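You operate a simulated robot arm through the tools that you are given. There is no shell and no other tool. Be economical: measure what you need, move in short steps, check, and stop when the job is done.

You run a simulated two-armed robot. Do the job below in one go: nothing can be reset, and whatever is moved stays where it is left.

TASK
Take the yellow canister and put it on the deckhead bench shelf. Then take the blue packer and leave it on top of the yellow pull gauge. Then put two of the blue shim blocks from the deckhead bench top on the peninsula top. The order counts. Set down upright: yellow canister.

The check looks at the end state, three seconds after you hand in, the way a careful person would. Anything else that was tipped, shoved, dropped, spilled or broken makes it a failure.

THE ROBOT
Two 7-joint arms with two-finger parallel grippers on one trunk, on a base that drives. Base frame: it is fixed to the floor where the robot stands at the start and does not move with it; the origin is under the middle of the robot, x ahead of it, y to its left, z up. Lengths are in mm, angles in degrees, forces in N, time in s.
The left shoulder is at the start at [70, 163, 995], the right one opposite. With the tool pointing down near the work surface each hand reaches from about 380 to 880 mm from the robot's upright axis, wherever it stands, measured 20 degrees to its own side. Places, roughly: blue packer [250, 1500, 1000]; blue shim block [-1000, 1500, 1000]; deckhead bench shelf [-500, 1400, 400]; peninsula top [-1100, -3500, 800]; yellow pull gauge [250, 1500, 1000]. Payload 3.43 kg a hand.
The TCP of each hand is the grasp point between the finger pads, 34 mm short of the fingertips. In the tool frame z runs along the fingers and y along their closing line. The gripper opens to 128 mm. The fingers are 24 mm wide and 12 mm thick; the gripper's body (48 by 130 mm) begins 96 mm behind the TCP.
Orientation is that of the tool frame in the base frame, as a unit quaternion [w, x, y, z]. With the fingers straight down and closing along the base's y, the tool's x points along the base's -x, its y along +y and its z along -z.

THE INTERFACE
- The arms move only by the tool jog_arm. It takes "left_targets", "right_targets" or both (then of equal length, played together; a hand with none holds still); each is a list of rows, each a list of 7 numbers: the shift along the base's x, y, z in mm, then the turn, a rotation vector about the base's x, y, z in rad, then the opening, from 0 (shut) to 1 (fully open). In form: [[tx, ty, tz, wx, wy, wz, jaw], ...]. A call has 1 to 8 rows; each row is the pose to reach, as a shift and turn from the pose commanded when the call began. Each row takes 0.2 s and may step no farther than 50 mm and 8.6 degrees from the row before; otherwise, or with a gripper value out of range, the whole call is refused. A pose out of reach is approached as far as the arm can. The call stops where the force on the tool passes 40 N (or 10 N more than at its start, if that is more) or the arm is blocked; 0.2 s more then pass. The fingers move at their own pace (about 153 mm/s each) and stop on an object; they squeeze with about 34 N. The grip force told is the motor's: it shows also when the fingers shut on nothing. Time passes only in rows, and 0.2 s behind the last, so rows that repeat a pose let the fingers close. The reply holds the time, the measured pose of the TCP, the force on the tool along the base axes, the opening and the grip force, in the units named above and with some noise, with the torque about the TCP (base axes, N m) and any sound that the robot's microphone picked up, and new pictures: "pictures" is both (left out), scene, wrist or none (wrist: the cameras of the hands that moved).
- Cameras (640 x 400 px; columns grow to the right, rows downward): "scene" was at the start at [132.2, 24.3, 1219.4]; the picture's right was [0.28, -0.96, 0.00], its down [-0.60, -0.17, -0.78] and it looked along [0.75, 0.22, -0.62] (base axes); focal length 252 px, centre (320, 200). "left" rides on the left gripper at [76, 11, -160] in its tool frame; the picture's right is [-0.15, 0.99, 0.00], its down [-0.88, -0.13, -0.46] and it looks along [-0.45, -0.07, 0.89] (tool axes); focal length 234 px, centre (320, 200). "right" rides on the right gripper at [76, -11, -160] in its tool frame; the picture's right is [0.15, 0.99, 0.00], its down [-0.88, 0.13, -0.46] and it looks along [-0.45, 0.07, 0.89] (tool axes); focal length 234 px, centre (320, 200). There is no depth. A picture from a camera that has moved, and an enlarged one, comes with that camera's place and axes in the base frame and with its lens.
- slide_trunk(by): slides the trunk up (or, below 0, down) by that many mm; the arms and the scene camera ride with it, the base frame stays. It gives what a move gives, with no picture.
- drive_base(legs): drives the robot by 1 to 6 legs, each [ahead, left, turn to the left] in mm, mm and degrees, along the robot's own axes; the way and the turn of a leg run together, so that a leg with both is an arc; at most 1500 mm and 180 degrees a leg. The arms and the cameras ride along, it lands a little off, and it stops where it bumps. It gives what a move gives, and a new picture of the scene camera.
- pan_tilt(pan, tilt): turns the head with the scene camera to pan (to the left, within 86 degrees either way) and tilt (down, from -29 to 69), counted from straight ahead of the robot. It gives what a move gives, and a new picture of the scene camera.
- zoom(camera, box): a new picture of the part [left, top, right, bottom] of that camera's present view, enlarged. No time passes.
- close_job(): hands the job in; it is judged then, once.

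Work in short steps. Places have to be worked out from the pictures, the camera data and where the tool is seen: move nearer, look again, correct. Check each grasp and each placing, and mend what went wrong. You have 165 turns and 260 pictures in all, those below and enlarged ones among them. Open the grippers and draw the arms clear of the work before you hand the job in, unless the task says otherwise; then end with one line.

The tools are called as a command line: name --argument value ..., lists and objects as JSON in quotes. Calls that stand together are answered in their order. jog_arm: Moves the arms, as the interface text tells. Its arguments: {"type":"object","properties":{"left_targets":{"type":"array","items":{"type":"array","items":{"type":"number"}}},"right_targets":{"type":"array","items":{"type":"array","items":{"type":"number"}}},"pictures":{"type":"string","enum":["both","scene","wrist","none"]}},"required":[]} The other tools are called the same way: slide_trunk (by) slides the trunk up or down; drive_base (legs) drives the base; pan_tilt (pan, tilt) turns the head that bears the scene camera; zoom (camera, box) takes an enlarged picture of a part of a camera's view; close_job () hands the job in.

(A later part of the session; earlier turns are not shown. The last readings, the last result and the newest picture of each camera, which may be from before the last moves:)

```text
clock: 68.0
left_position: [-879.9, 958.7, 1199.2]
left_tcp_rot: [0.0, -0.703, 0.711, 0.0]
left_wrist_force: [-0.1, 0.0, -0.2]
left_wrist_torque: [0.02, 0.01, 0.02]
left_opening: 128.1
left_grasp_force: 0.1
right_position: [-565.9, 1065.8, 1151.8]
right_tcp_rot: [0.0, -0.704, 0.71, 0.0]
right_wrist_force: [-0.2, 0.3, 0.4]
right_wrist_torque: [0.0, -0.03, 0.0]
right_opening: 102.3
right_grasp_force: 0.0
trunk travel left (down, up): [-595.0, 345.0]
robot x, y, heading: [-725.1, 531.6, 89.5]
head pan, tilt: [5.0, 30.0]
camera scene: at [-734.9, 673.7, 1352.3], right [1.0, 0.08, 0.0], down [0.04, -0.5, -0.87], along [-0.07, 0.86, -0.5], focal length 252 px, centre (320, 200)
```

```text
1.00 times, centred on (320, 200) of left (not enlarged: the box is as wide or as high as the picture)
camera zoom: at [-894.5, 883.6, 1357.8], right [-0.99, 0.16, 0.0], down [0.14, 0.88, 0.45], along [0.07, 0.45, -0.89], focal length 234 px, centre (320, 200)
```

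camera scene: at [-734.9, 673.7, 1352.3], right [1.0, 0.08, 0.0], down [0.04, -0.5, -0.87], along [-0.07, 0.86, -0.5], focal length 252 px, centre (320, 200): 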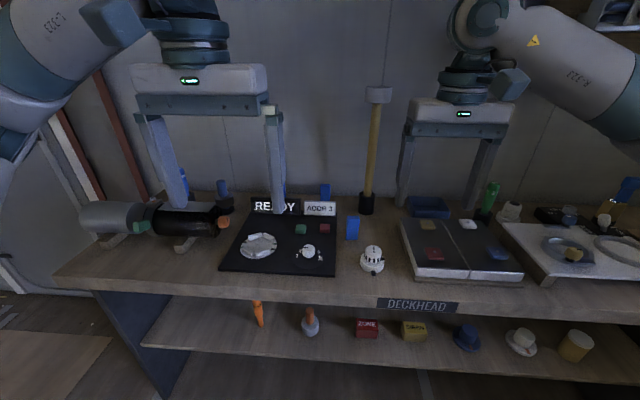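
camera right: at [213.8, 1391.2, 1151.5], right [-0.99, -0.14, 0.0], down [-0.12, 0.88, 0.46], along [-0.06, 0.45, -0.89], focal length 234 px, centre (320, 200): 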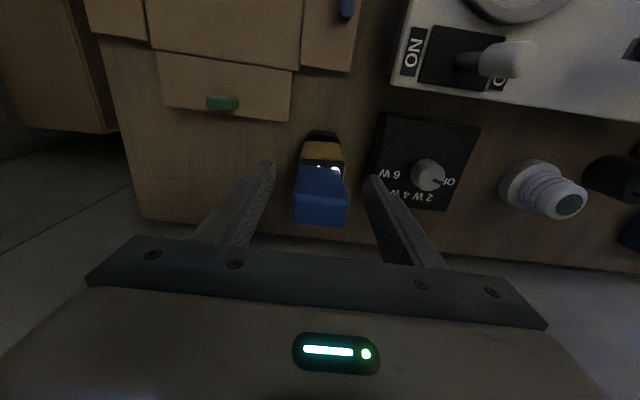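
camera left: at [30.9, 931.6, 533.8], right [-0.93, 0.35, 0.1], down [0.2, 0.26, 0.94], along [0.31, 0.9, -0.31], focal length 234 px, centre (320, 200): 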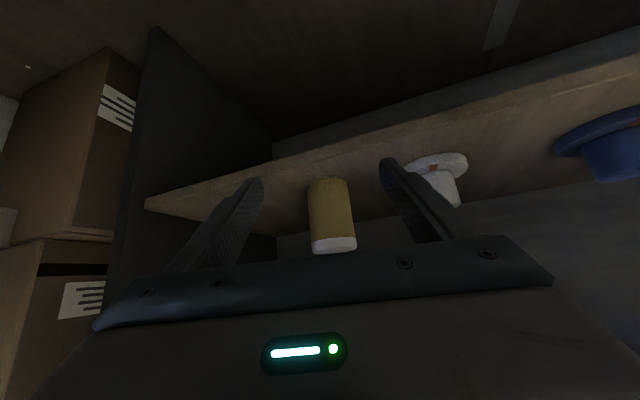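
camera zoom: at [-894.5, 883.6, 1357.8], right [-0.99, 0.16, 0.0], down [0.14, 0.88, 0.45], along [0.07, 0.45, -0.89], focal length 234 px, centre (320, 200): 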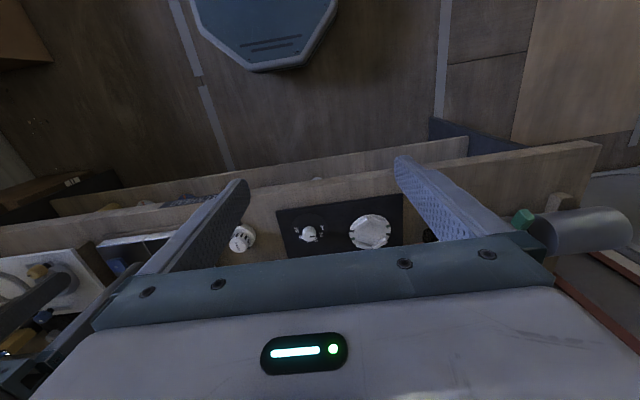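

I'll take the block behind ADDR 3 (≈(-784, 1552), close to the wall) with the left hand tilted 20° forward. The front one (≈(-684, 1326)) goes to the right hand. First I'll drive closer and bring the left hand over.

drive_base --legs '[[170, 0, 0]]'

jog_arm --left_targets '[[11, 41, -16, 0.044, 0, 0, 0.8], [22, 82, -32, 0.087, 0, 0, 0.8], [33, 123, -48, 0.131, 0, 0, 0.8], [44, 164, -64, 0.175, 0, 0, 0.8], [55, 205, -80, 0.218, 0, 0, 0.8], [66, 246, -96, 0.262, 0, 0, 0.8], [77, 287, -112, 0.306, 0, 0, 0.8], [88, 325, -128, 0.35, 0, 0, 0.8]]' --pictures "both"

```text
clock: 69.4
left_position: [-880.5, 1125.9, 1198.0]
left_tcp_rot: [0.0, -0.704, 0.711, -0.002]
left_wrist_force: [0.3, 0.7, 0.4]
left_wrist_torque: [0.0, 0.02, -0.02]
left_opening: 128.3
left_grasp_force: 0.1
right_position: [-565.3, 1233.7, 1151.5]
right_tcp_rot: [0.0, -0.704, 0.71, 0.0]
right_wrist_force: [1.0, -0.1, -0.1]
right_wrist_torque: [-0.01, -0.01, -0.01]
right_opening: 102.2
right_grasp_force: 0.1
trunk travel left (down, up): [-595.0, 345.0]
robot x, y, heading: [-724.6, 702.7, 89.6]
head pan, tilt: [5.0, 30.0]
camera scene: at [-733.8, 841.5, 1352.4], right [1.0, 0.08, 0.0], down [0.04, -0.5, -0.87], along [-0.07, 0.86, -0.5], focal length 252 px, centre (320, 200)
```

scene: 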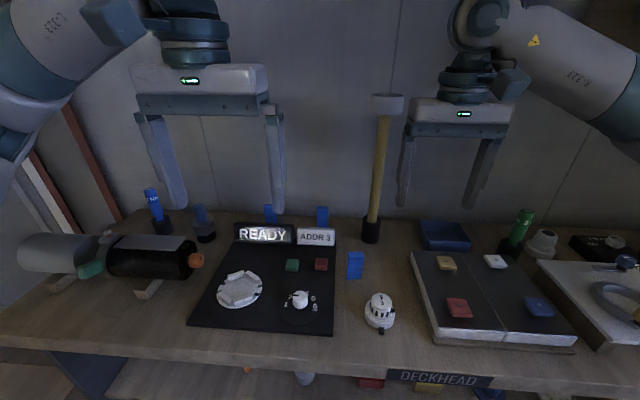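

```text
clock: 71.2
left_position: [-791.7, 1453.3, 1069.6]
left_tcp_rot: [0.122, -0.692, 0.7, 0.124]
left_wrist_force: [0.8, 0.4, -0.7]
left_wrist_torque: [0.02, 0.01, -0.02]
left_opening: 102.1
left_grasp_force: 0.1
right_position: [-565.4, 1234.7, 1151.1]
right_tcp_rot: [-0.001, -0.704, 0.71, 0.001]
right_wrist_force: [-0.3, 0.1, 0.9]
right_wrist_torque: [-0.03, -0.01, 0.02]
right_opening: 102.5
right_grasp_force: 0.0
trunk travel left (down, up): [-595.0, 345.0]
robot x, y, heading: [-726.1, 697.8, 89.6]
head pan, tilt: [5.0, 30.0]
camera scene: at [-733.0, 842.5, 1352.2], right [1.0, 0.08, 0.0], down [0.04, -0.5, -0.87], along [-0.07, 0.86, -0.5], focal length 252 px, centre (320, 200)
camera left: at [-804.4, 1327.6, 1193.8], right [-0.99, 0.15, 0.06], down [0.14, 0.67, 0.73], along [0.07, 0.73, -0.68], focal length 234 px, centre (320, 200)
```

scene: 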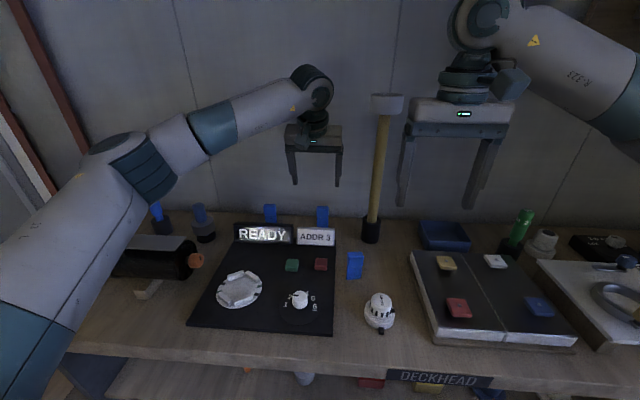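
left: 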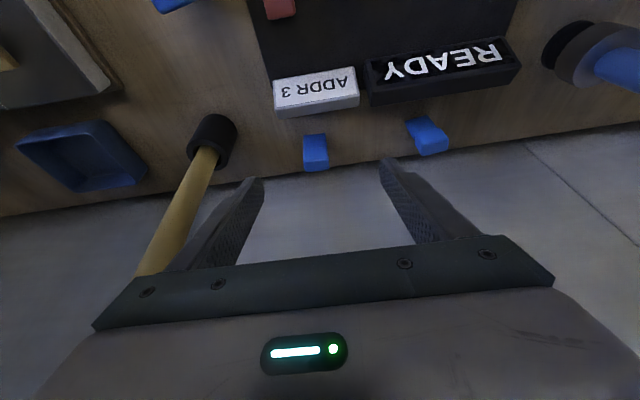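

Block A's top is at (-782, 1553, 912), about 85 mm from the wall and 60 mm behind the ADDR box, with the hammer about 70 mm clear. I'll approach above it.

jog_arm --left_targets '[[3, 31, -37, 0, 0, 0, 0.8], [6, 62, -74, 0, 0, 0, 0.8], [9, 90, -110, 0, 0, 0, 0.8]]' --pictures "wrist"

```text
clock: 72.0
left_position: [-781.4, 1541.2, 960.5]
left_tcp_rot: [0.121, -0.693, 0.7, 0.123]
left_wrist_force: [0.9, 0.4, -0.3]
left_wrist_torque: [-0.04, -0.04, 0.03]
left_opening: 102.4
left_grasp_force: 0.1
right_position: [-564.5, 1234.7, 1150.4]
right_tcp_rot: [0.001, -0.704, 0.71, -0.001]
right_wrist_force: [0.7, 0.6, 0.7]
right_wrist_torque: [-0.01, 0.03, -0.01]
right_opening: 102.3
right_grasp_force: 0.2
trunk travel left (down, up): [-595.0, 345.0]
robot x, y, heading: [-727.3, 704.6, 89.6]
head pan, tilt: [5.0, 30.0]
camera left: at [-794.9, 1417.0, 1084.0], right [-0.99, 0.15, 0.05], down [0.14, 0.67, 0.73], along [0.07, 0.73, -0.68], focal length 234 px, centre (320, 200)
```

left: 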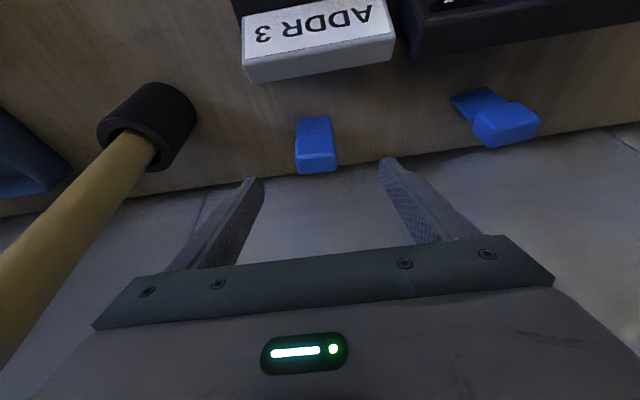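

This confirms (-783, 1552). I'll descend and close.

jog_arm --left_targets '[[-1, 6, -30, 0, 0, 0, 0.8], [-1, 11, -60, 0, 0, 0, 0.8], [-1, 11, -73, 0, 0, 0, 0.8], [-1, 11, -73, 0, 0, 0, 0], [-1, 11, -73, 0, 0, 0, 0], [-1, 11, -73, 0, 0, 0, 0], [-1, 11, -73, 0, 0, 0, 0]]' --pictures "wrist"

```text
clock: 73.6
left_position: [-784.9, 1552.4, 887.2]
left_tcp_rot: [0.121, -0.693, 0.7, 0.124]
left_wrist_force: [0.0, -0.1, -0.1]
left_wrist_torque: [-0.02, -0.04, 0.01]
left_opening: 39.4
left_grasp_force: 34.0
right_position: [-564.4, 1234.2, 1149.8]
right_tcp_rot: [0.0, -0.704, 0.71, -0.001]
right_wrist_force: [-0.5, -0.3, -0.1]
right_wrist_torque: [0.01, 0.01, 0.03]
right_opening: 102.4
right_grasp_force: 0.1
trunk travel left (down, up): [-595.0, 345.0]
robot x, y, heading: [-723.1, 701.0, 89.6]
head pan, tilt: [5.0, 30.0]
camera left: at [-797.9, 1426.4, 1011.3], right [-0.99, 0.15, 0.05], down [0.14, 0.67, 0.73], along [0.07, 0.73, -0.68], focal length 234 px, centre (320, 200)
```

left: 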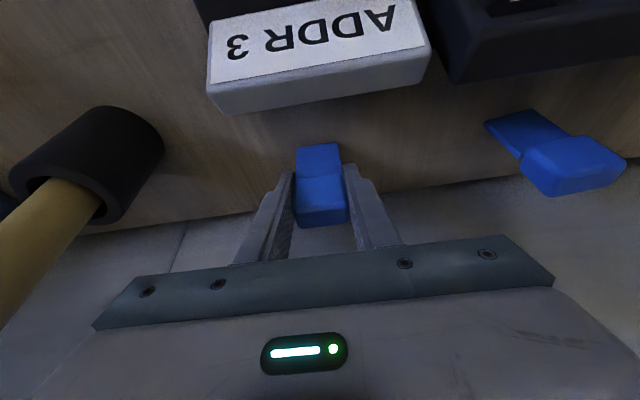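

Gripped at 39.4 mm. I'll lift straight up slowly, then draw back a bit.

jog_arm --left_targets '[[0, 0, 8, 0, 0, 0, 0], [0, 0, 22, 0, 0, 0, 0], [0, 0, 45, 0, 0, 0, 0], [0, 0, 75, 0, 0, 0, 0], [0, -5, 110, 0, 0, 0, 0], [-5, -25, 145, 0, 0, 0, 0], [-20, -60, 170, 0, 0, 0, 0], [-40, -95, 185, 0, 0, 0, 0]]' --pictures "wrist"

```text
clock: 75.4
left_position: [-826.7, 1454.7, 1072.6]
left_tcp_rot: [0.122, -0.693, 0.7, 0.123]
left_wrist_force: [-0.1, -0.9, 0.0]
left_wrist_torque: [0.0, -0.01, 0.01]
left_opening: 39.5
left_grasp_force: 34.5
right_position: [-566.1, 1232.9, 1151.1]
right_tcp_rot: [0.0, -0.704, 0.71, 0.001]
right_wrist_force: [0.2, -0.7, -0.6]
right_wrist_torque: [0.02, -0.06, -0.01]
right_opening: 102.6
right_grasp_force: 0.1
trunk travel left (down, up): [-595.0, 345.0]
robot x, y, heading: [-727.5, 700.7, 89.5]
head pan, tilt: [5.0, 30.0]
camera left: at [-838.6, 1329.7, 1195.8], right [-0.99, 0.15, 0.05], down [0.14, 0.67, 0.73], along [0.07, 0.73, -0.68], focal length 234 px, centre (320, 200)
```

left: 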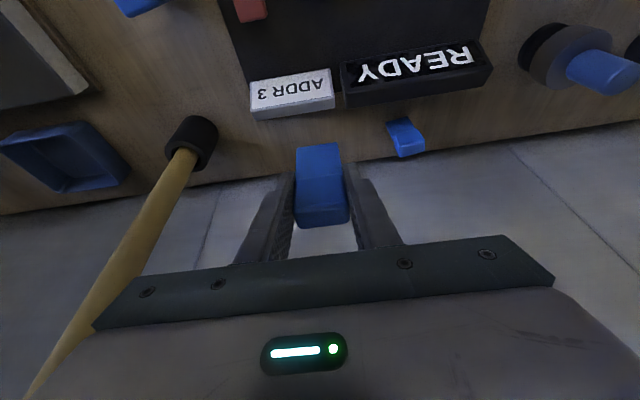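

Block A is held. I'll draw the left hand back and bring the right hand above block B at (-684, 1327).

jog_arm --left_targets '[[-8, -45, 10, 0, 0, 0, 0], [-16, -90, 20, 0, 0, 0, 0], [-24, -135, 30, 0, 0, 0, 0], [-32, -180, 40, 0, 0, 0, 0], [-40, -225, 50, 0, 0, 0, 0], [-48, -270, 60, 0, 0, 0, 0]]' --pictures "none"

jog_arm --right_targets '[[-24, 18, -28, 0, 0, 0, 0.8], [-48, 36, -56, 0, 0, 0, 0.8], [-72, 54, -84, 0, 0, 0, 0.8], [-96, 72, -112, 0, 0, 0, 0.8], [-119, 92, -140, 0, 0, 0, 0.8]]' --pictures "both"

```text
clock: 76.8
left_position: [-872.0, 1188.1, 1133.4]
left_tcp_rot: [0.122, -0.693, 0.699, 0.124]
left_wrist_force: [0.3, -0.4, -0.9]
left_wrist_torque: [0.03, 0.01, -0.03]
left_opening: 39.4
left_grasp_force: 33.8
right_position: [-566.0, 1233.0, 1151.7]
right_tcp_rot: [0.0, -0.704, 0.71, 0.001]
right_wrist_force: [0.9, -0.1, 0.1]
right_wrist_torque: [-0.01, -0.02, 0.0]
right_opening: 102.5
right_grasp_force: 0.1
trunk travel left (down, up): [-595.0, 345.0]
robot x, y, heading: [-727.2, 705.9, 89.3]
head pan, tilt: [5.0, 30.0]
```

```text
clock: 78.0
left_position: [-871.9, 1189.7, 1132.4]
left_tcp_rot: [0.122, -0.693, 0.7, 0.123]
left_wrist_force: [0.0, 0.0, 0.4]
left_wrist_torque: [0.02, 0.03, -0.01]
left_opening: 39.4
left_grasp_force: 34.2
right_position: [-686.1, 1328.4, 1010.5]
right_tcp_rot: [0.0, -0.704, 0.711, 0.001]
right_wrist_force: [0.3, -0.2, -0.2]
right_wrist_torque: [-0.02, 0.0, -0.01]
right_opening: 102.3
right_grasp_force: 0.0
trunk travel left (down, up): [-595.0, 345.0]
robot x, y, heading: [-725.0, 698.9, 89.7]
head pan, tilt: [5.0, 30.0]
camera scene: at [-734.7, 842.6, 1352.2], right [1.0, 0.08, 0.0], down [0.04, -0.5, -0.87], along [-0.07, 0.86, -0.5], focal length 252 px, centre (320, 200)
camera right: at [-674.2, 1252.6, 1170.3], right [-0.99, -0.14, 0.0], down [-0.12, 0.88, 0.46], along [-0.06, 0.45, -0.89], focal length 234 px, centre (320, 200)
```

scene: 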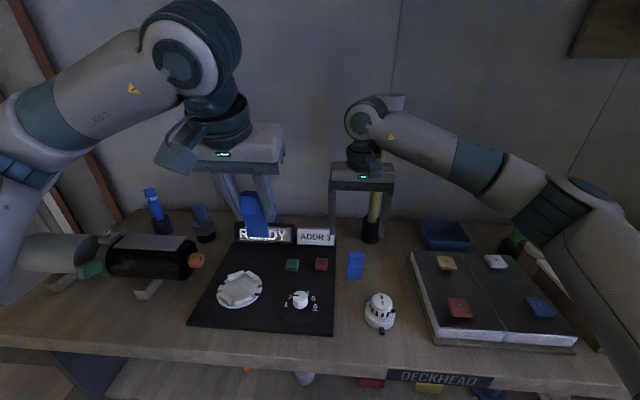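
right: 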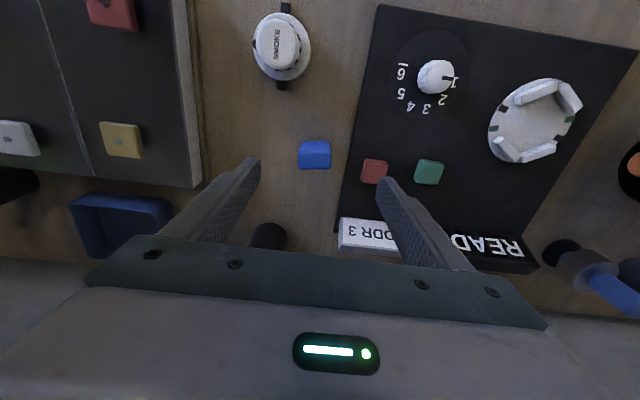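

B is at (-678, 1331). I'll shift and descend, checking before the final close.

jog_arm --right_targets '[[4, 2, -40, 0, 0, 0, 0.8], [8, 3, -80, 0, 0, 0, 0.8], [8, 3, -105, 0, 0, 0, 0.8]]' --pictures "wrist"

```text
clock: 78.8
left_position: [-871.7, 1190.0, 1132.7]
left_tcp_rot: [0.122, -0.693, 0.7, 0.124]
left_wrist_force: [0.8, 0.2, 0.7]
left_wrist_torque: [0.01, 0.02, -0.03]
left_opening: 39.2
left_grasp_force: 33.5
right_position: [-676.0, 1329.7, 906.8]
right_tcp_rot: [0.0, -0.704, 0.71, 0.0]
right_wrist_force: [-0.5, -0.7, -0.1]
right_wrist_torque: [-0.01, -0.01, -0.02]
right_opening: 102.3
right_grasp_force: 0.1
trunk travel left (down, up): [-595.0, 345.0]
robot x, y, heading: [-726.4, 699.5, 89.4]
head pan, tilt: [5.0, 30.0]
camera right: at [-664.6, 1254.1, 1066.5], right [-0.99, -0.14, 0.0], down [-0.12, 0.88, 0.46], along [-0.06, 0.45, -0.89], focal length 234 px, centre (320, 200)
```

right: 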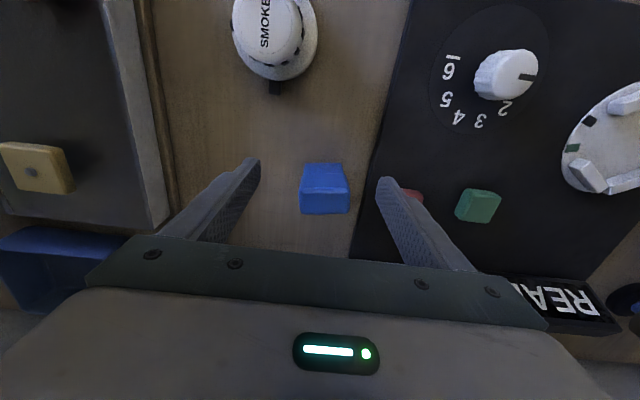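

jog_arm --right_targets '[[-3, 5, -10, 0, 0, 0, 0.8], [-3, 5, -19, 0, 0, 0, 0.8], [-3, 5, -19, 0, 0, 0, 0], [-3, 5, -19, 0, 0, 0, 0], [-3, 5, -19, 0, 0, 0, 0], [-3, 5, -19, 0, 0, 0, 0]]' --pictures "wrist"

```text
clock: 80.2
left_position: [-872.6, 1188.8, 1133.1]
left_tcp_rot: [0.122, -0.693, 0.699, 0.123]
left_wrist_force: [0.1, -0.2, 0.2]
left_wrist_torque: [-0.04, 0.02, -0.03]
left_opening: 39.2
left_grasp_force: 33.8
right_position: [-679.1, 1334.7, 887.3]
right_tcp_rot: [0.0, -0.704, 0.71, 0.0]
right_wrist_force: [-0.3, -0.3, 0.0]
right_wrist_torque: [0.02, 0.01, 0.0]
right_opening: 39.2
right_grasp_force: 33.9
trunk travel left (down, up): [-595.0, 345.0]
robot x, y, heading: [-728.5, 701.6, 89.6]
head pan, tilt: [5.0, 30.0]
camera right: at [-667.9, 1258.6, 1047.3], right [-0.99, -0.14, 0.0], down [-0.12, 0.88, 0.46], along [-0.06, 0.45, -0.89], focal length 234 px, centre (320, 200)
```

right: 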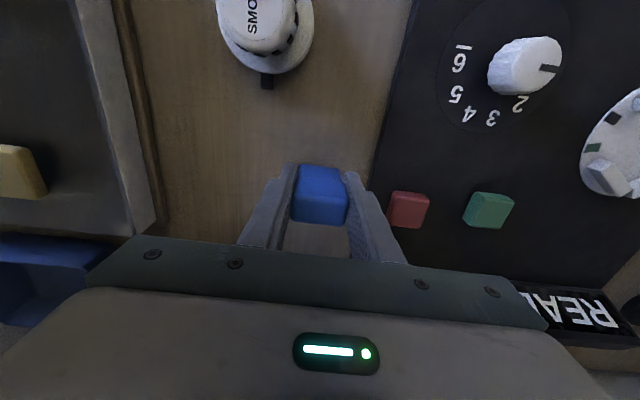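

Both blocks are gripped. I'll lift B and draw it back.

jog_arm --right_targets '[[0, 0, 8, 0, 0, 0, 0], [0, 0, 22, 0, 0, 0, 0], [0, 0, 45, 0, 0, 0, 0], [0, 0, 80, 0, 0, 0, 0], [0, 0, 120, 0, 0, 0, 0], [15, -30, 155, 0, 0, 0, 0], [35, -65, 180, 0, 0, 0, 0], [60, -105, 195, 0, 0, 0, 0]]' --pictures "both"

```text
clock: 82.0
left_position: [-870.8, 1188.1, 1134.2]
left_tcp_rot: [0.122, -0.693, 0.7, 0.124]
left_wrist_force: [0.3, 0.4, -0.7]
left_wrist_torque: [0.05, 0.04, 0.01]
left_opening: 39.3
left_grasp_force: 33.5
right_position: [-619.3, 1227.2, 1082.2]
right_tcp_rot: [0.0, -0.704, 0.71, 0.0]
right_wrist_force: [0.7, 0.0, 0.3]
right_wrist_torque: [0.04, 0.05, -0.01]
right_opening: 39.3
right_grasp_force: 33.7
trunk travel left (down, up): [-595.0, 345.0]
robot x, y, heading: [-725.2, 701.7, 89.3]
head pan, tilt: [5.0, 30.0]
camera scene: at [-732.6, 840.5, 1352.4], right [1.0, 0.08, 0.0], down [0.04, -0.5, -0.87], along [-0.07, 0.86, -0.5], focal length 252 px, centre (320, 200)
camera right: at [-608.7, 1151.7, 1242.0], right [-0.99, -0.14, 0.0], down [-0.12, 0.88, 0.46], along [-0.06, 0.45, -0.89], focal length 234 px, centre (320, 200)
```

scene: 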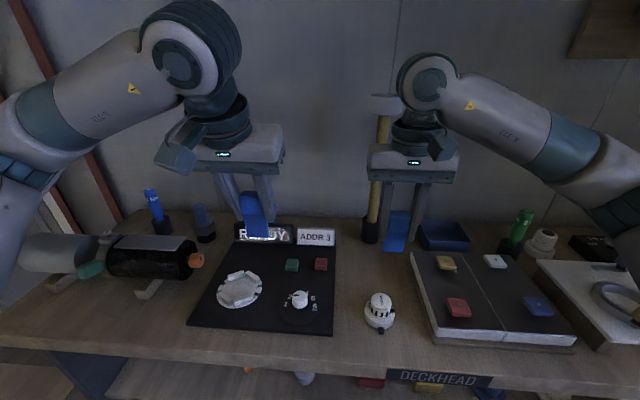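
right: 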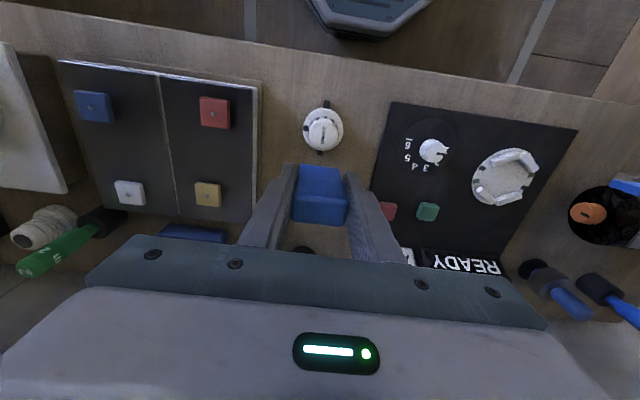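

Both blocks are held. I'll back away from the bench, turn left and look toward the peninsula.

drive_base --legs '[[-400, 0, 0], [0, 0, 120]]'

pan_tilt --pan 50 --tilt 20

```text
clock: 89.5
left_position: [-1083.7, -68.0, 1133.7]
left_tcp_rot: [0.044, 0.954, 0.245, -0.167]
left_wrist_force: [0.0, 0.3, -1.0]
left_wrist_torque: [-0.01, 0.01, 0.02]
left_opening: 39.6
left_grasp_force: 33.3
right_position: [-1241.0, 131.1, 1081.5]
right_tcp_rot: [0.0, 0.969, 0.249, 0.0]
right_wrist_force: [0.3, 1.0, -0.3]
right_wrist_torque: [0.01, -0.03, 0.0]
right_opening: 39.2
right_grasp_force: 34.0
trunk travel left (down, up): [-595.0, 345.0]
robot x, y, heading: [-728.1, 300.4, -151.3]
head pan, tilt: [5.0, 30.0]
camera scene: at [-849.6, 224.5, 1352.3], right [-0.56, 0.83, 0.0], down [0.42, 0.28, -0.87], along [-0.72, -0.48, -0.5], focal length 252 px, centre (320, 200)
```

scene: 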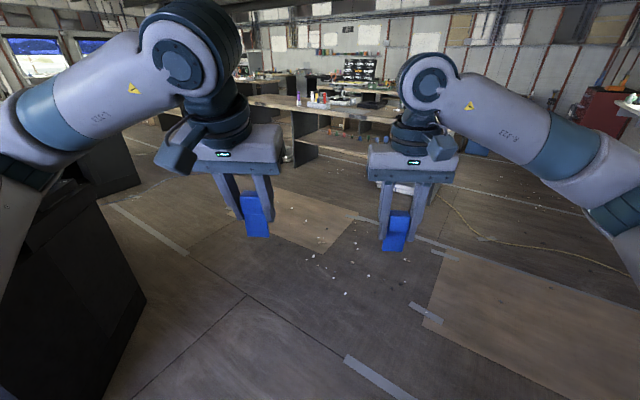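

```text
clock: 90.6
left_position: [-1084.1, -66.5, 1133.1]
left_tcp_rot: [0.045, 0.954, 0.244, -0.167]
left_wrist_force: [0.4, -0.2, -1.0]
left_wrist_torque: [-0.01, -0.01, 0.0]
left_opening: 39.1
left_grasp_force: 33.6
right_position: [-1242.4, 131.8, 1081.0]
right_tcp_rot: [-0.001, 0.969, 0.248, 0.0]
right_wrist_force: [0.4, -0.4, 0.1]
right_wrist_torque: [-0.02, -0.01, 0.01]
right_opening: 39.4
right_grasp_force: 33.7
trunk travel left (down, up): [-595.0, 345.0]
robot x, y, heading: [-727.3, 298.7, -151.1]
head pan, tilt: [50.0, 20.0]
camera scene: at [-792.6, 183.5, 1368.3], right [-0.98, 0.19, 0.0], down [0.07, 0.34, -0.94], along [-0.18, -0.92, -0.34], focal length 252 px, centre (320, 200)
```

scene: 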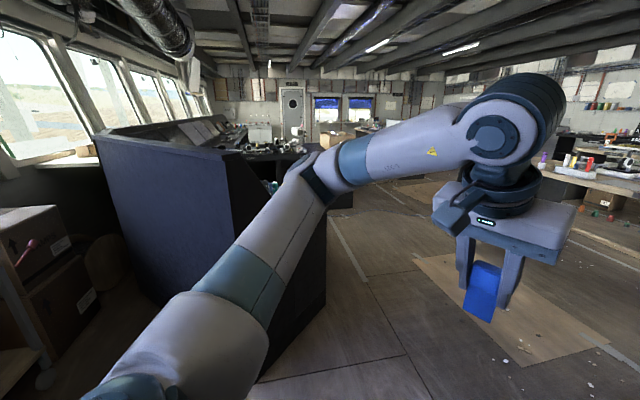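

I'll zoom toward the expected peninsula direction, around column 292.

zoom --camera "scene" --box '[200, 80, 440, 220]'

zoom --camera "scene" --box '[540, 120, 640, 240]'

```text
2.67 times, centred on (320, 150) of scene
camera zoom: at [-792.6, 183.5, 1368.3], right [-0.98, 0.19, 0.0], down [0.07, 0.34, -0.94], along [-0.18, -0.92, -0.34], focal length 673 px, centre (320, 333)
```

zoom: 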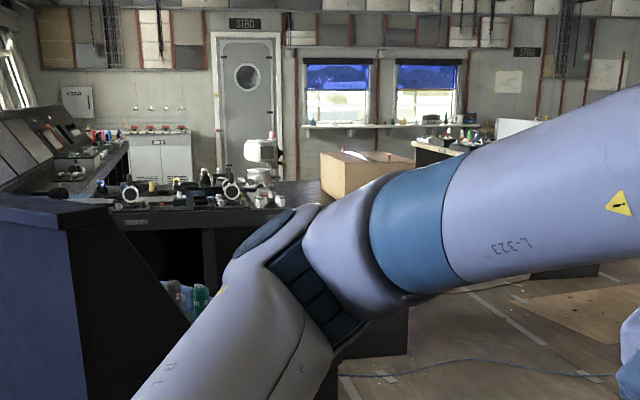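

```text
3.33 times, centred on (590, 180) of scene
camera zoom: at [-792.6, 183.5, 1368.3], right [-0.98, 0.19, 0.0], down [0.07, 0.34, -0.94], along [-0.18, -0.92, -0.34], focal length 842 px, centre (-580, 267)
```

zoom: 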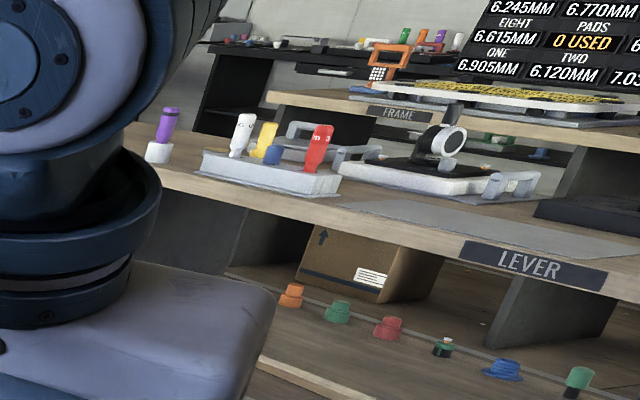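

Benches carry nameplates. I'll head into the open floor and face south toward the dark desk that is probably the peninsula.

drive_base --legs '[[800, 0, 0], [0, 0, 61], [1000, 0, 0]]'

pan_tilt --pan 0 --tilt 18

```text
clock: 102.3
left_position: [-1295.5, -1569.1, 1132.0]
left_tcp_rot: [0.123, 0.702, 0.691, -0.122]
left_wrist_force: [-0.9, 0.2, -0.6]
left_wrist_torque: [-0.01, 0.04, 0.01]
left_opening: 39.3
left_grasp_force: 33.8
right_position: [-1546.8, -1608.5, 1081.3]
right_tcp_rot: [0.001, 0.712, 0.702, 0.0]
right_wrist_force: [-0.7, -0.3, -1.1]
right_wrist_torque: [0.01, 0.0, -0.01]
right_opening: 39.4
right_grasp_force: 33.9
trunk travel left (down, up): [-595.0, 345.0]
robot x, y, heading: [-1440.5, -1081.6, -90.8]
head pan, tilt: [50.0, 20.0]
camera scene: at [-1370.0, -1190.7, 1368.3], right [-0.65, -0.76, 0.0], down [-0.26, 0.22, -0.94], along [0.71, -0.61, -0.34], focal length 252 px, centre (320, 200)
```

scene: 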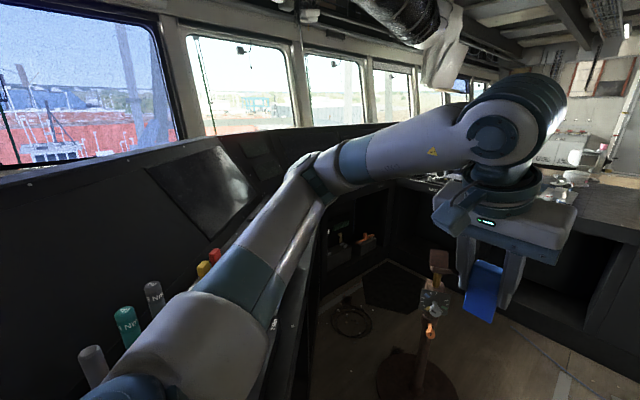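

```text
clock: 103.5
left_position: [-1296.8, -1568.5, 1132.9]
left_tcp_rot: [0.123, 0.702, 0.69, -0.122]
left_wrist_force: [0.3, 0.2, -1.0]
left_wrist_torque: [0.01, 0.0, -0.02]
left_opening: 39.6
left_grasp_force: 34.4
right_position: [-1546.7, -1606.9, 1080.7]
right_tcp_rot: [0.0, 0.712, 0.702, 0.001]
right_wrist_force: [-0.6, 0.3, -0.5]
right_wrist_torque: [0.01, -0.01, 0.03]
right_opening: 39.5
right_grasp_force: 33.6
trunk travel left (down, up): [-595.0, 345.0]
robot x, y, heading: [-1439.0, -1079.5, -90.8]
head pan, tilt: [0.0, 18.0]
camera scene: at [-1441.7, -1223.0, 1371.6], right [-1.0, 0.01, 0.0], down [0.0, 0.31, -0.95], along [-0.01, -0.95, -0.31], focal length 252 px, centre (320, 200)
```

scene: 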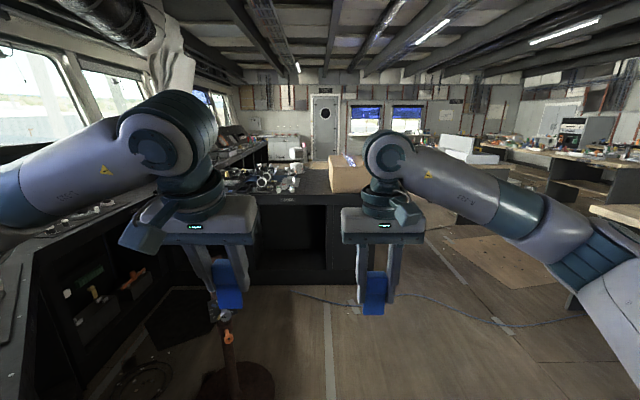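

zoom --camera "scene" --box '[220, 140, 400, 260]'

zoom --camera "scene" --box '[440, 110, 640, 230]'

```text
3.33 times, centred on (310, 200) of scene
camera zoom: at [-1441.7, -1223.0, 1371.6], right [-1.0, 0.01, 0.0], down [0.0, 0.31, -0.95], along [-0.01, -0.95, -0.31], focal length 842 px, centre (353, 200)
```

zoom: 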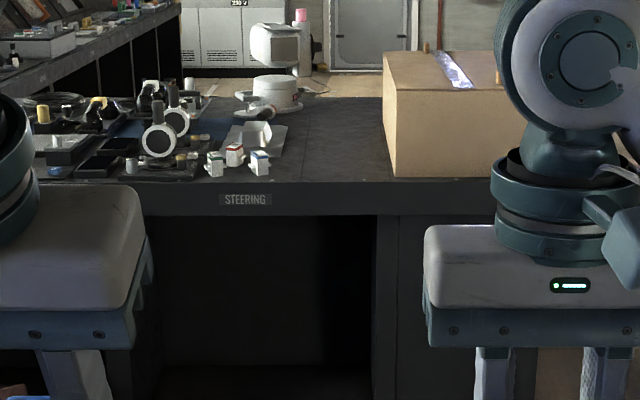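

```text
3.20 times, centred on (540, 170) of scene
camera zoom: at [-1441.7, -1223.0, 1371.6], right [-1.0, 0.01, 0.0], down [0.0, 0.31, -0.95], along [-0.01, -0.95, -0.31], focal length 808 px, centre (-384, 296)
```

zoom: 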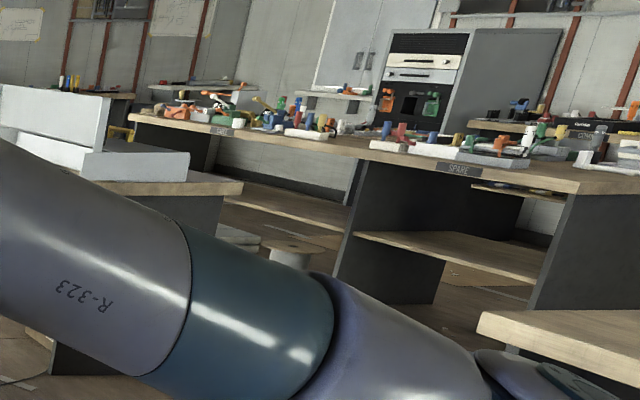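

The dark desk, with nameplate STEERING, spans y≈-3050 to -4000 at (-1100, -3500), z≈800, so it's the peninsula. Its front area between the small white items and the cardboard box, x≈-1300 to -1500, is free. I'll drive closer, keeping right of the floor pedestal.

drive_base --legs '[[500, -60, 0.8], [750, 0, 0]]'

pan_tilt --pan 0 --tilt 35

```text
clock: 110.1
left_position: [-1356.3, -2805.1, 1132.6]
left_tcp_rot: [0.123, 0.698, 0.695, -0.121]
left_wrist_force: [0.4, -0.6, -0.7]
left_wrist_torque: [0.02, -0.02, 0.01]
left_opening: 39.2
left_grasp_force: 33.9
right_position: [-1607.5, -2848.0, 1080.1]
right_tcp_rot: [-0.001, 0.708, 0.706, 0.0]
right_wrist_force: [0.0, -0.3, -0.7]
right_wrist_torque: [-0.01, 0.02, 0.05]
right_opening: 39.3
right_grasp_force: 34.1
trunk travel left (down, up): [-595.0, 345.0]
robot x, y, heading: [-1500.9, -2316.7, -89.9]
head pan, tilt: [0.0, 18.0]
camera scene: at [-1506.6, -2461.2, 1371.6], right [-1.0, 0.0, 0.0], down [0.0, 0.31, -0.95], along [0.0, -0.95, -0.31], focal length 252 px, centre (320, 200)
```

scene: 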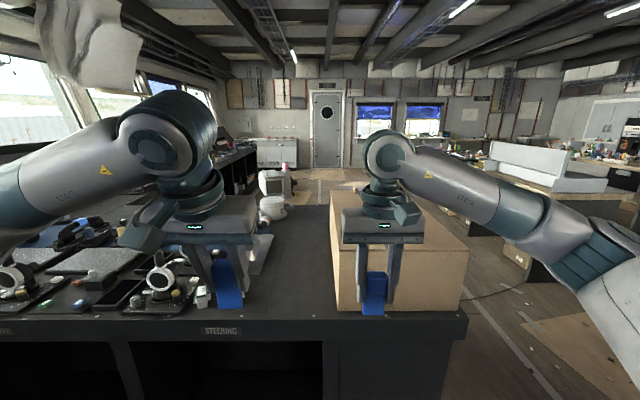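

```text
clock: 110.9
left_position: [-1356.9, -2803.9, 1132.8]
left_tcp_rot: [0.123, 0.698, 0.695, -0.121]
left_wrist_force: [0.3, -0.1, 0.2]
left_wrist_torque: [0.01, -0.02, 0.02]
left_opening: 39.5
left_grasp_force: 33.7
right_position: [-1607.3, -2846.2, 1081.7]
right_tcp_rot: [0.0, 0.709, 0.705, 0.0]
right_wrist_force: [-0.1, -0.7, -0.5]
right_wrist_torque: [0.03, 0.02, 0.02]
right_opening: 39.6
right_grasp_force: 33.9
trunk travel left (down, up): [-595.0, 345.0]
robot x, y, heading: [-1504.2, -2313.7, -90.2]
head pan, tilt: [0.0, 35.0]
camera scene: at [-1506.6, -2455.6, 1344.6], right [-1.0, 0.0, 0.0], down [0.0, 0.57, -0.82], along [0.0, -0.82, -0.57], focal length 252 px, centre (320, 200)
```

scene: 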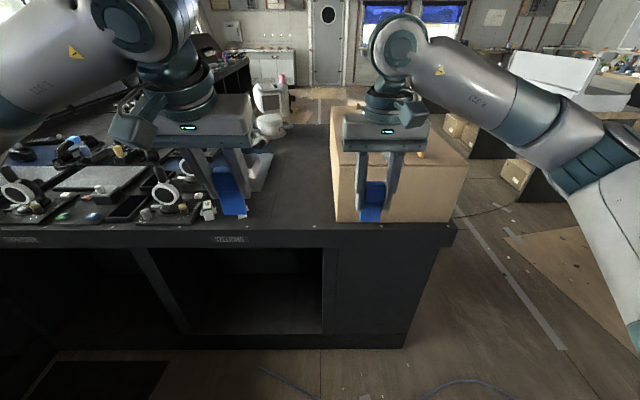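

I locate the peninsula's front face at y≈-3055 and its top at z≈808. The box's front face is at y≈-3100 with x<-1550. Before sidling left, I'll check where the floor pedestal is.

drive_base --legs '[[200, 0, 0]]'

pan_tilt --pan 70 --tilt 45

```text
clock: 112.5
left_position: [-1357.9, -3002.7, 1132.6]
left_tcp_rot: [0.123, 0.698, 0.695, -0.121]
left_wrist_force: [0.0, -0.1, -0.2]
left_wrist_torque: [0.04, 0.01, -0.01]
left_opening: 39.5
left_grasp_force: 33.7
right_position: [-1607.7, -3044.5, 1082.0]
right_tcp_rot: [0.0, 0.708, 0.707, -0.001]
right_wrist_force: [-0.6, 0.2, -0.5]
right_wrist_torque: [0.02, -0.02, 0.04]
right_opening: 39.5
right_grasp_force: 33.9
trunk travel left (down, up): [-595.0, 345.0]
robot x, y, heading: [-1502.2, -2519.2, -90.4]
head pan, tilt: [0.0, 35.0]
camera scene: at [-1507.1, -2653.8, 1344.5], right [-1.0, 0.0, 0.0], down [0.0, 0.57, -0.82], along [0.0, -0.82, -0.57], focal length 252 px, centre (320, 200)
```

scene: 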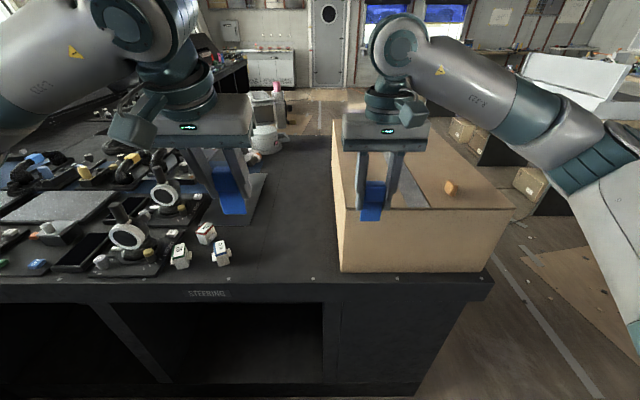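

```text
clock: 113.9
left_position: [-1355.6, -3002.1, 1133.0]
left_tcp_rot: [0.124, 0.698, 0.695, -0.122]
left_wrist_force: [0.3, 0.1, 0.0]
left_wrist_torque: [0.0, 0.0, 0.02]
left_opening: 39.3
left_grasp_force: 33.9
right_position: [-1607.9, -3044.2, 1080.8]
right_tcp_rot: [0.001, 0.708, 0.706, 0.0]
right_wrist_force: [1.1, -0.5, -0.2]
right_wrist_torque: [0.03, 0.02, -0.04]
right_opening: 39.4
right_grasp_force: 33.6
trunk travel left (down, up): [-595.0, 345.0]
robot x, y, heading: [-1509.6, -2514.3, -90.0]
head pan, tilt: [70.0, 45.0]
camera scene: at [-1430.5, -2593.4, 1329.7], right [-0.35, -0.94, 0.0], down [-0.66, 0.24, -0.71], along [0.66, -0.24, -0.71], focal length 252 px, centre (320, 200)
```

scene: 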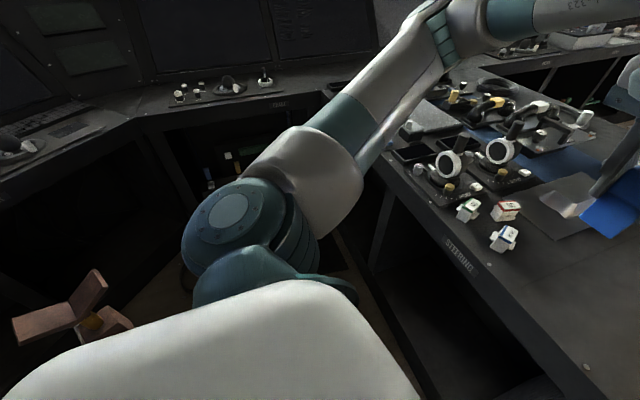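

The pedestal is well behind, at about (-900, -2000). The small cubes reach x≈-1245 and the box starts at -1556, so I'll set the blocks at x≈-1330 and -1440, y≈-3115. I'll sidle 70 mm left and bring the left hand over its spot.

drive_base --legs '[[0, 70, 0]]'

pan_tilt --pan 0 --tilt 42

```text
clock: 114.9
left_position: [-1287.6, -3003.6, 1132.1]
left_tcp_rot: [0.124, 0.698, 0.695, -0.121]
left_wrist_force: [0.1, 0.2, -1.4]
left_wrist_torque: [-0.03, 0.04, 0.0]
left_opening: 39.6
left_grasp_force: 34.1
right_position: [-1537.8, -3044.7, 1081.2]
right_tcp_rot: [0.0, 0.709, 0.706, 0.0]
right_wrist_force: [1.1, -1.1, -0.9]
right_wrist_torque: [-0.02, 0.02, -0.01]
right_opening: 39.1
right_grasp_force: 34.4
trunk travel left (down, up): [-595.0, 345.0]
robot x, y, heading: [-1436.2, -2516.4, -90.4]
head pan, tilt: [70.0, 45.0]
camera scene: at [-1360.1, -2593.8, 1329.6], right [-0.35, -0.94, 0.0], down [-0.66, 0.24, -0.71], along [0.66, -0.24, -0.71], focal length 252 px, centre (320, 200)
```

scene: 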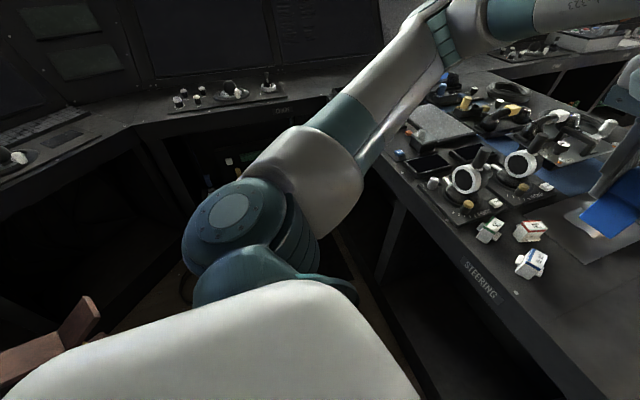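

```text
clock: 116.3
left_position: [-1287.7, -3002.8, 1133.8]
left_tcp_rot: [0.124, 0.698, 0.695, -0.121]
left_wrist_force: [-0.1, 0.2, 0.0]
left_wrist_torque: [0.01, 0.01, -0.02]
left_opening: 39.5
left_grasp_force: 34.4
right_position: [-1537.7, -3044.7, 1082.6]
right_tcp_rot: [0.001, 0.708, 0.706, 0.0]
right_wrist_force: [0.1, 0.3, 0.0]
right_wrist_torque: [-0.01, 0.0, 0.02]
right_opening: 39.3
right_grasp_force: 34.1
trunk travel left (down, up): [-595.0, 345.0]
robot x, y, heading: [-1436.0, -2514.6, -90.6]
head pan, tilt: [0.0, 42.0]
camera scene: at [-1437.3, -2649.3, 1334.0], right [-1.0, 0.0, 0.0], down [0.0, 0.67, -0.74], along [0.0, -0.74, -0.67], focal length 252 px, centre (320, 200)
```

scene: 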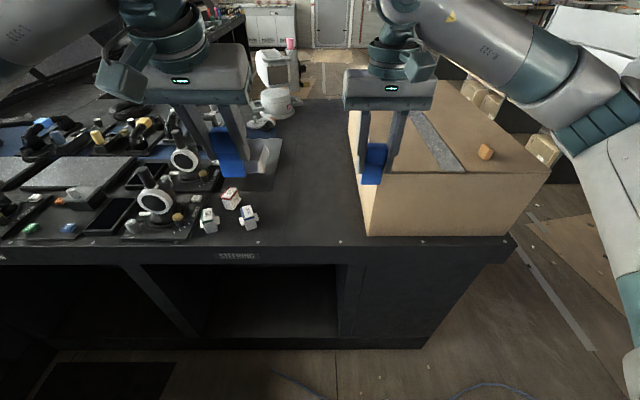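

I'll bring the left block down above its spot at (-1335, -3120).

jog_arm --left_targets '[[-12, -30, -30, 0, 0, 0, 0], [-24, -60, -60, 0, 0, 0, 0], [-36, -90, -90, 0, 0, 0, 0], [-47, -117, -120, 0, 0, 0, 0], [-47, -117, -165, 0, 0, 0, 0], [-47, -117, -205, 0, 0, 0, 0]]' --pictures "both"

```text
clock: 117.7
left_position: [-1337.2, -3120.0, 928.0]
left_tcp_rot: [0.123, 0.698, 0.695, -0.121]
left_wrist_force: [-0.5, 0.1, -0.7]
left_wrist_torque: [0.02, 0.01, 0.0]
left_opening: 39.3
left_grasp_force: 34.0
right_position: [-1537.8, -3043.9, 1082.1]
right_tcp_rot: [0.0, 0.708, 0.706, 0.0]
right_wrist_force: [0.4, -0.2, 0.0]
right_wrist_torque: [0.01, 0.02, -0.01]
right_opening: 39.4
right_grasp_force: 33.9
trunk travel left (down, up): [-595.0, 345.0]
robot x, y, heading: [-1438.3, -2515.9, -90.2]
head pan, tilt: [0.0, 42.0]
camera scene: at [-1437.2, -2650.2, 1333.9], right [-1.0, 0.0, 0.0], down [0.0, 0.67, -0.74], along [0.0, -0.74, -0.67], focal length 252 px, centre (320, 200)
camera left: at [-1326.5, -2994.2, 1051.8], right [0.99, -0.14, 0.05], down [-0.14, -0.67, 0.73], along [-0.07, -0.73, -0.68], focal length 234 px, centre (320, 200)
```

scene: 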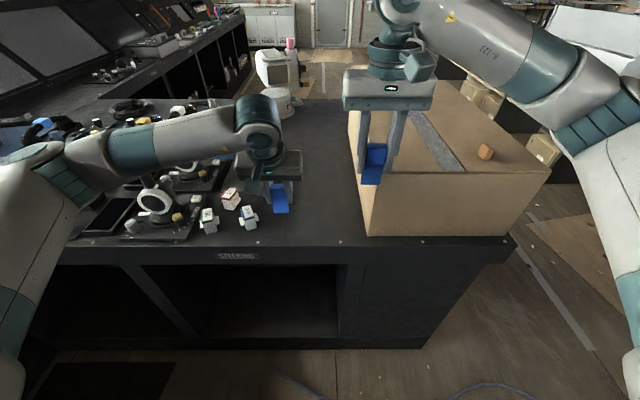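
left: 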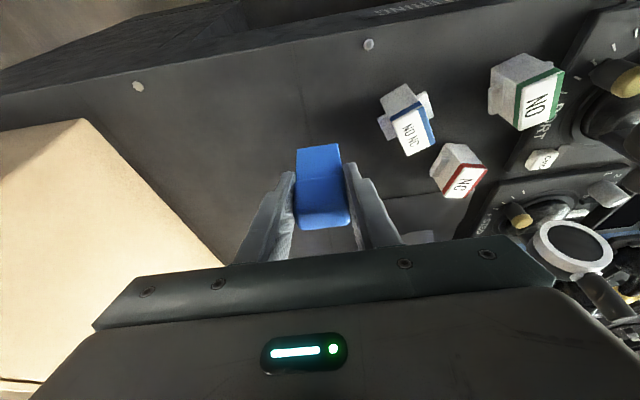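

The spot is clear, with the cubes more than 55 mm away. I'll lower it gently.

jog_arm --left_targets '[[-8, 0, -20, 0, 0, 0, 0], [-8, 0, -40, 0, 0, 0, 0], [-8, 0, -52, 0, 0, 0, 0], [-8, 0, -58, 0, 0, 0, 0]]' --pictures "wrist"

```text
clock: 118.7
left_position: [-1343.8, -3119.2, 871.0]
left_tcp_rot: [0.125, 0.697, 0.695, -0.122]
left_wrist_force: [0.4, -1.2, 22.7]
left_wrist_torque: [-0.17, 0.14, -0.04]
left_opening: 39.5
left_grasp_force: 33.9
right_position: [-1538.6, -3041.9, 1082.4]
right_tcp_rot: [0.0, 0.709, 0.706, -0.001]
right_wrist_force: [-0.3, 0.1, -1.5]
right_wrist_torque: [0.02, -0.04, -0.03]
right_opening: 39.3
right_grasp_force: 33.8
trunk travel left (down, up): [-595.0, 345.0]
robot x, y, heading: [-1431.9, -2512.9, -90.2]
head pan, tilt: [0.0, 42.0]
camera left: at [-1333.5, -2992.3, 994.3], right [0.99, -0.14, 0.05], down [-0.13, -0.67, 0.73], along [-0.07, -0.73, -0.68], focal length 234 px, centre (320, 200)
```

left: 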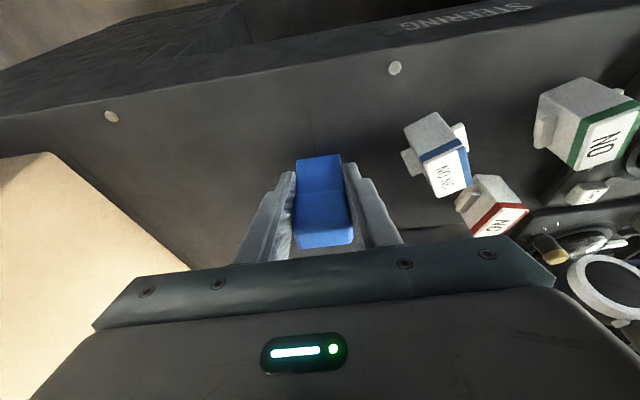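

It has touched down at 23 N. I'll ease off and open a little.

jog_arm --left_targets '[[0, 0, 2, 0, 0, 0, 0], [0, 0, 2, 0, 0, 0, 0.36], [0, 0, 2, 0, 0, 0, 0.45], [0, 0, 2, 0, 0, 0, 0.5]]' --pictures "wrist"

```text
clock: 119.7
left_position: [-1342.8, -3119.3, 872.2]
left_tcp_rot: [0.123, 0.698, 0.695, -0.121]
left_wrist_force: [0.3, -0.3, 0.1]
left_wrist_torque: [0.01, -0.03, 0.04]
left_opening: 63.8
left_grasp_force: 0.0
right_position: [-1537.3, -3045.3, 1081.9]
right_tcp_rot: [0.0, 0.708, 0.706, -0.001]
right_wrist_force: [0.0, -0.6, -0.3]
right_wrist_torque: [0.02, 0.01, 0.01]
right_opening: 39.4
right_grasp_force: 34.1
trunk travel left (down, up): [-595.0, 345.0]
robot x, y, heading: [-1440.7, -2513.8, -90.0]
head pan, tilt: [0.0, 42.0]
camera left: at [-1333.5, -2993.8, 995.1], right [0.99, -0.14, 0.05], down [-0.14, -0.67, 0.73], along [-0.07, -0.73, -0.68], focal length 234 px, centre (320, 200)
```

left: 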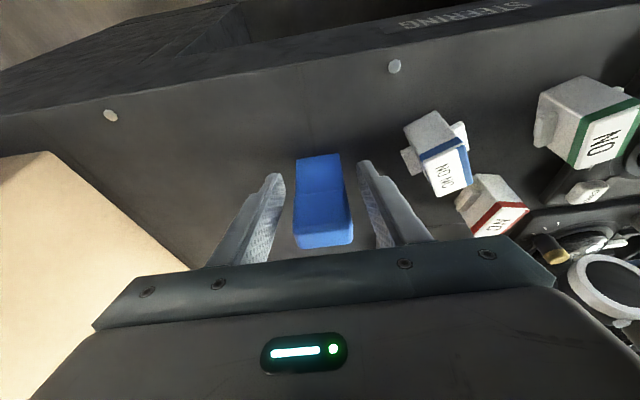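

The block stands free. I'll withdraw along the tool axis and back to the carry position.

jog_arm --left_targets '[[0, 7, 19, 0, 0, 0, 0.5], [0, 20, 55, 0, 0, 0, 0.5], [0, 35, 97, 0, 0, 0, 0.5], [0, 52, 143, 0, 0, 0, 0.5], [5, 70, 188, 0, 0, 0, 0.5], [25, 90, 225, 0, 0, 0, 0.5], [50, 115, 260, 0, 0, 0, 0.5]]' --pictures "both"

```text
clock: 121.3
left_position: [-1292.9, -3002.9, 1132.5]
left_tcp_rot: [0.123, 0.698, 0.695, -0.122]
left_wrist_force: [0.1, 0.5, 0.4]
left_wrist_torque: [-0.02, -0.02, 0.03]
left_opening: 64.0
left_grasp_force: 0.0
right_position: [-1538.6, -3043.3, 1081.7]
right_tcp_rot: [0.001, 0.709, 0.705, -0.001]
right_wrist_force: [0.3, 0.8, -0.4]
right_wrist_torque: [0.02, 0.02, -0.02]
right_opening: 39.3
right_grasp_force: 34.3
trunk travel left (down, up): [-595.0, 345.0]
robot x, y, heading: [-1433.7, -2518.4, -90.1]
head pan, tilt: [0.0, 42.0]
camera scene: at [-1436.5, -2647.7, 1334.1], right [-1.0, 0.0, 0.0], down [0.0, 0.67, -0.74], along [0.0, -0.74, -0.67], focal length 252 px, centre (320, 200)
camera left: at [-1281.7, -2876.9, 1255.8], right [0.99, -0.14, 0.05], down [-0.14, -0.67, 0.73], along [-0.07, -0.73, -0.68], focal length 234 px, centre (320, 200)
```

scene: 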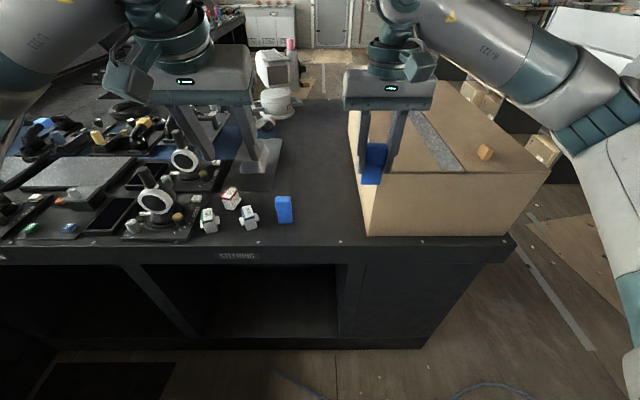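
left: 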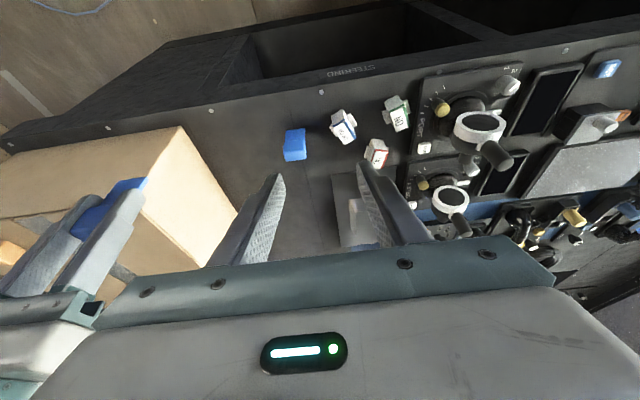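

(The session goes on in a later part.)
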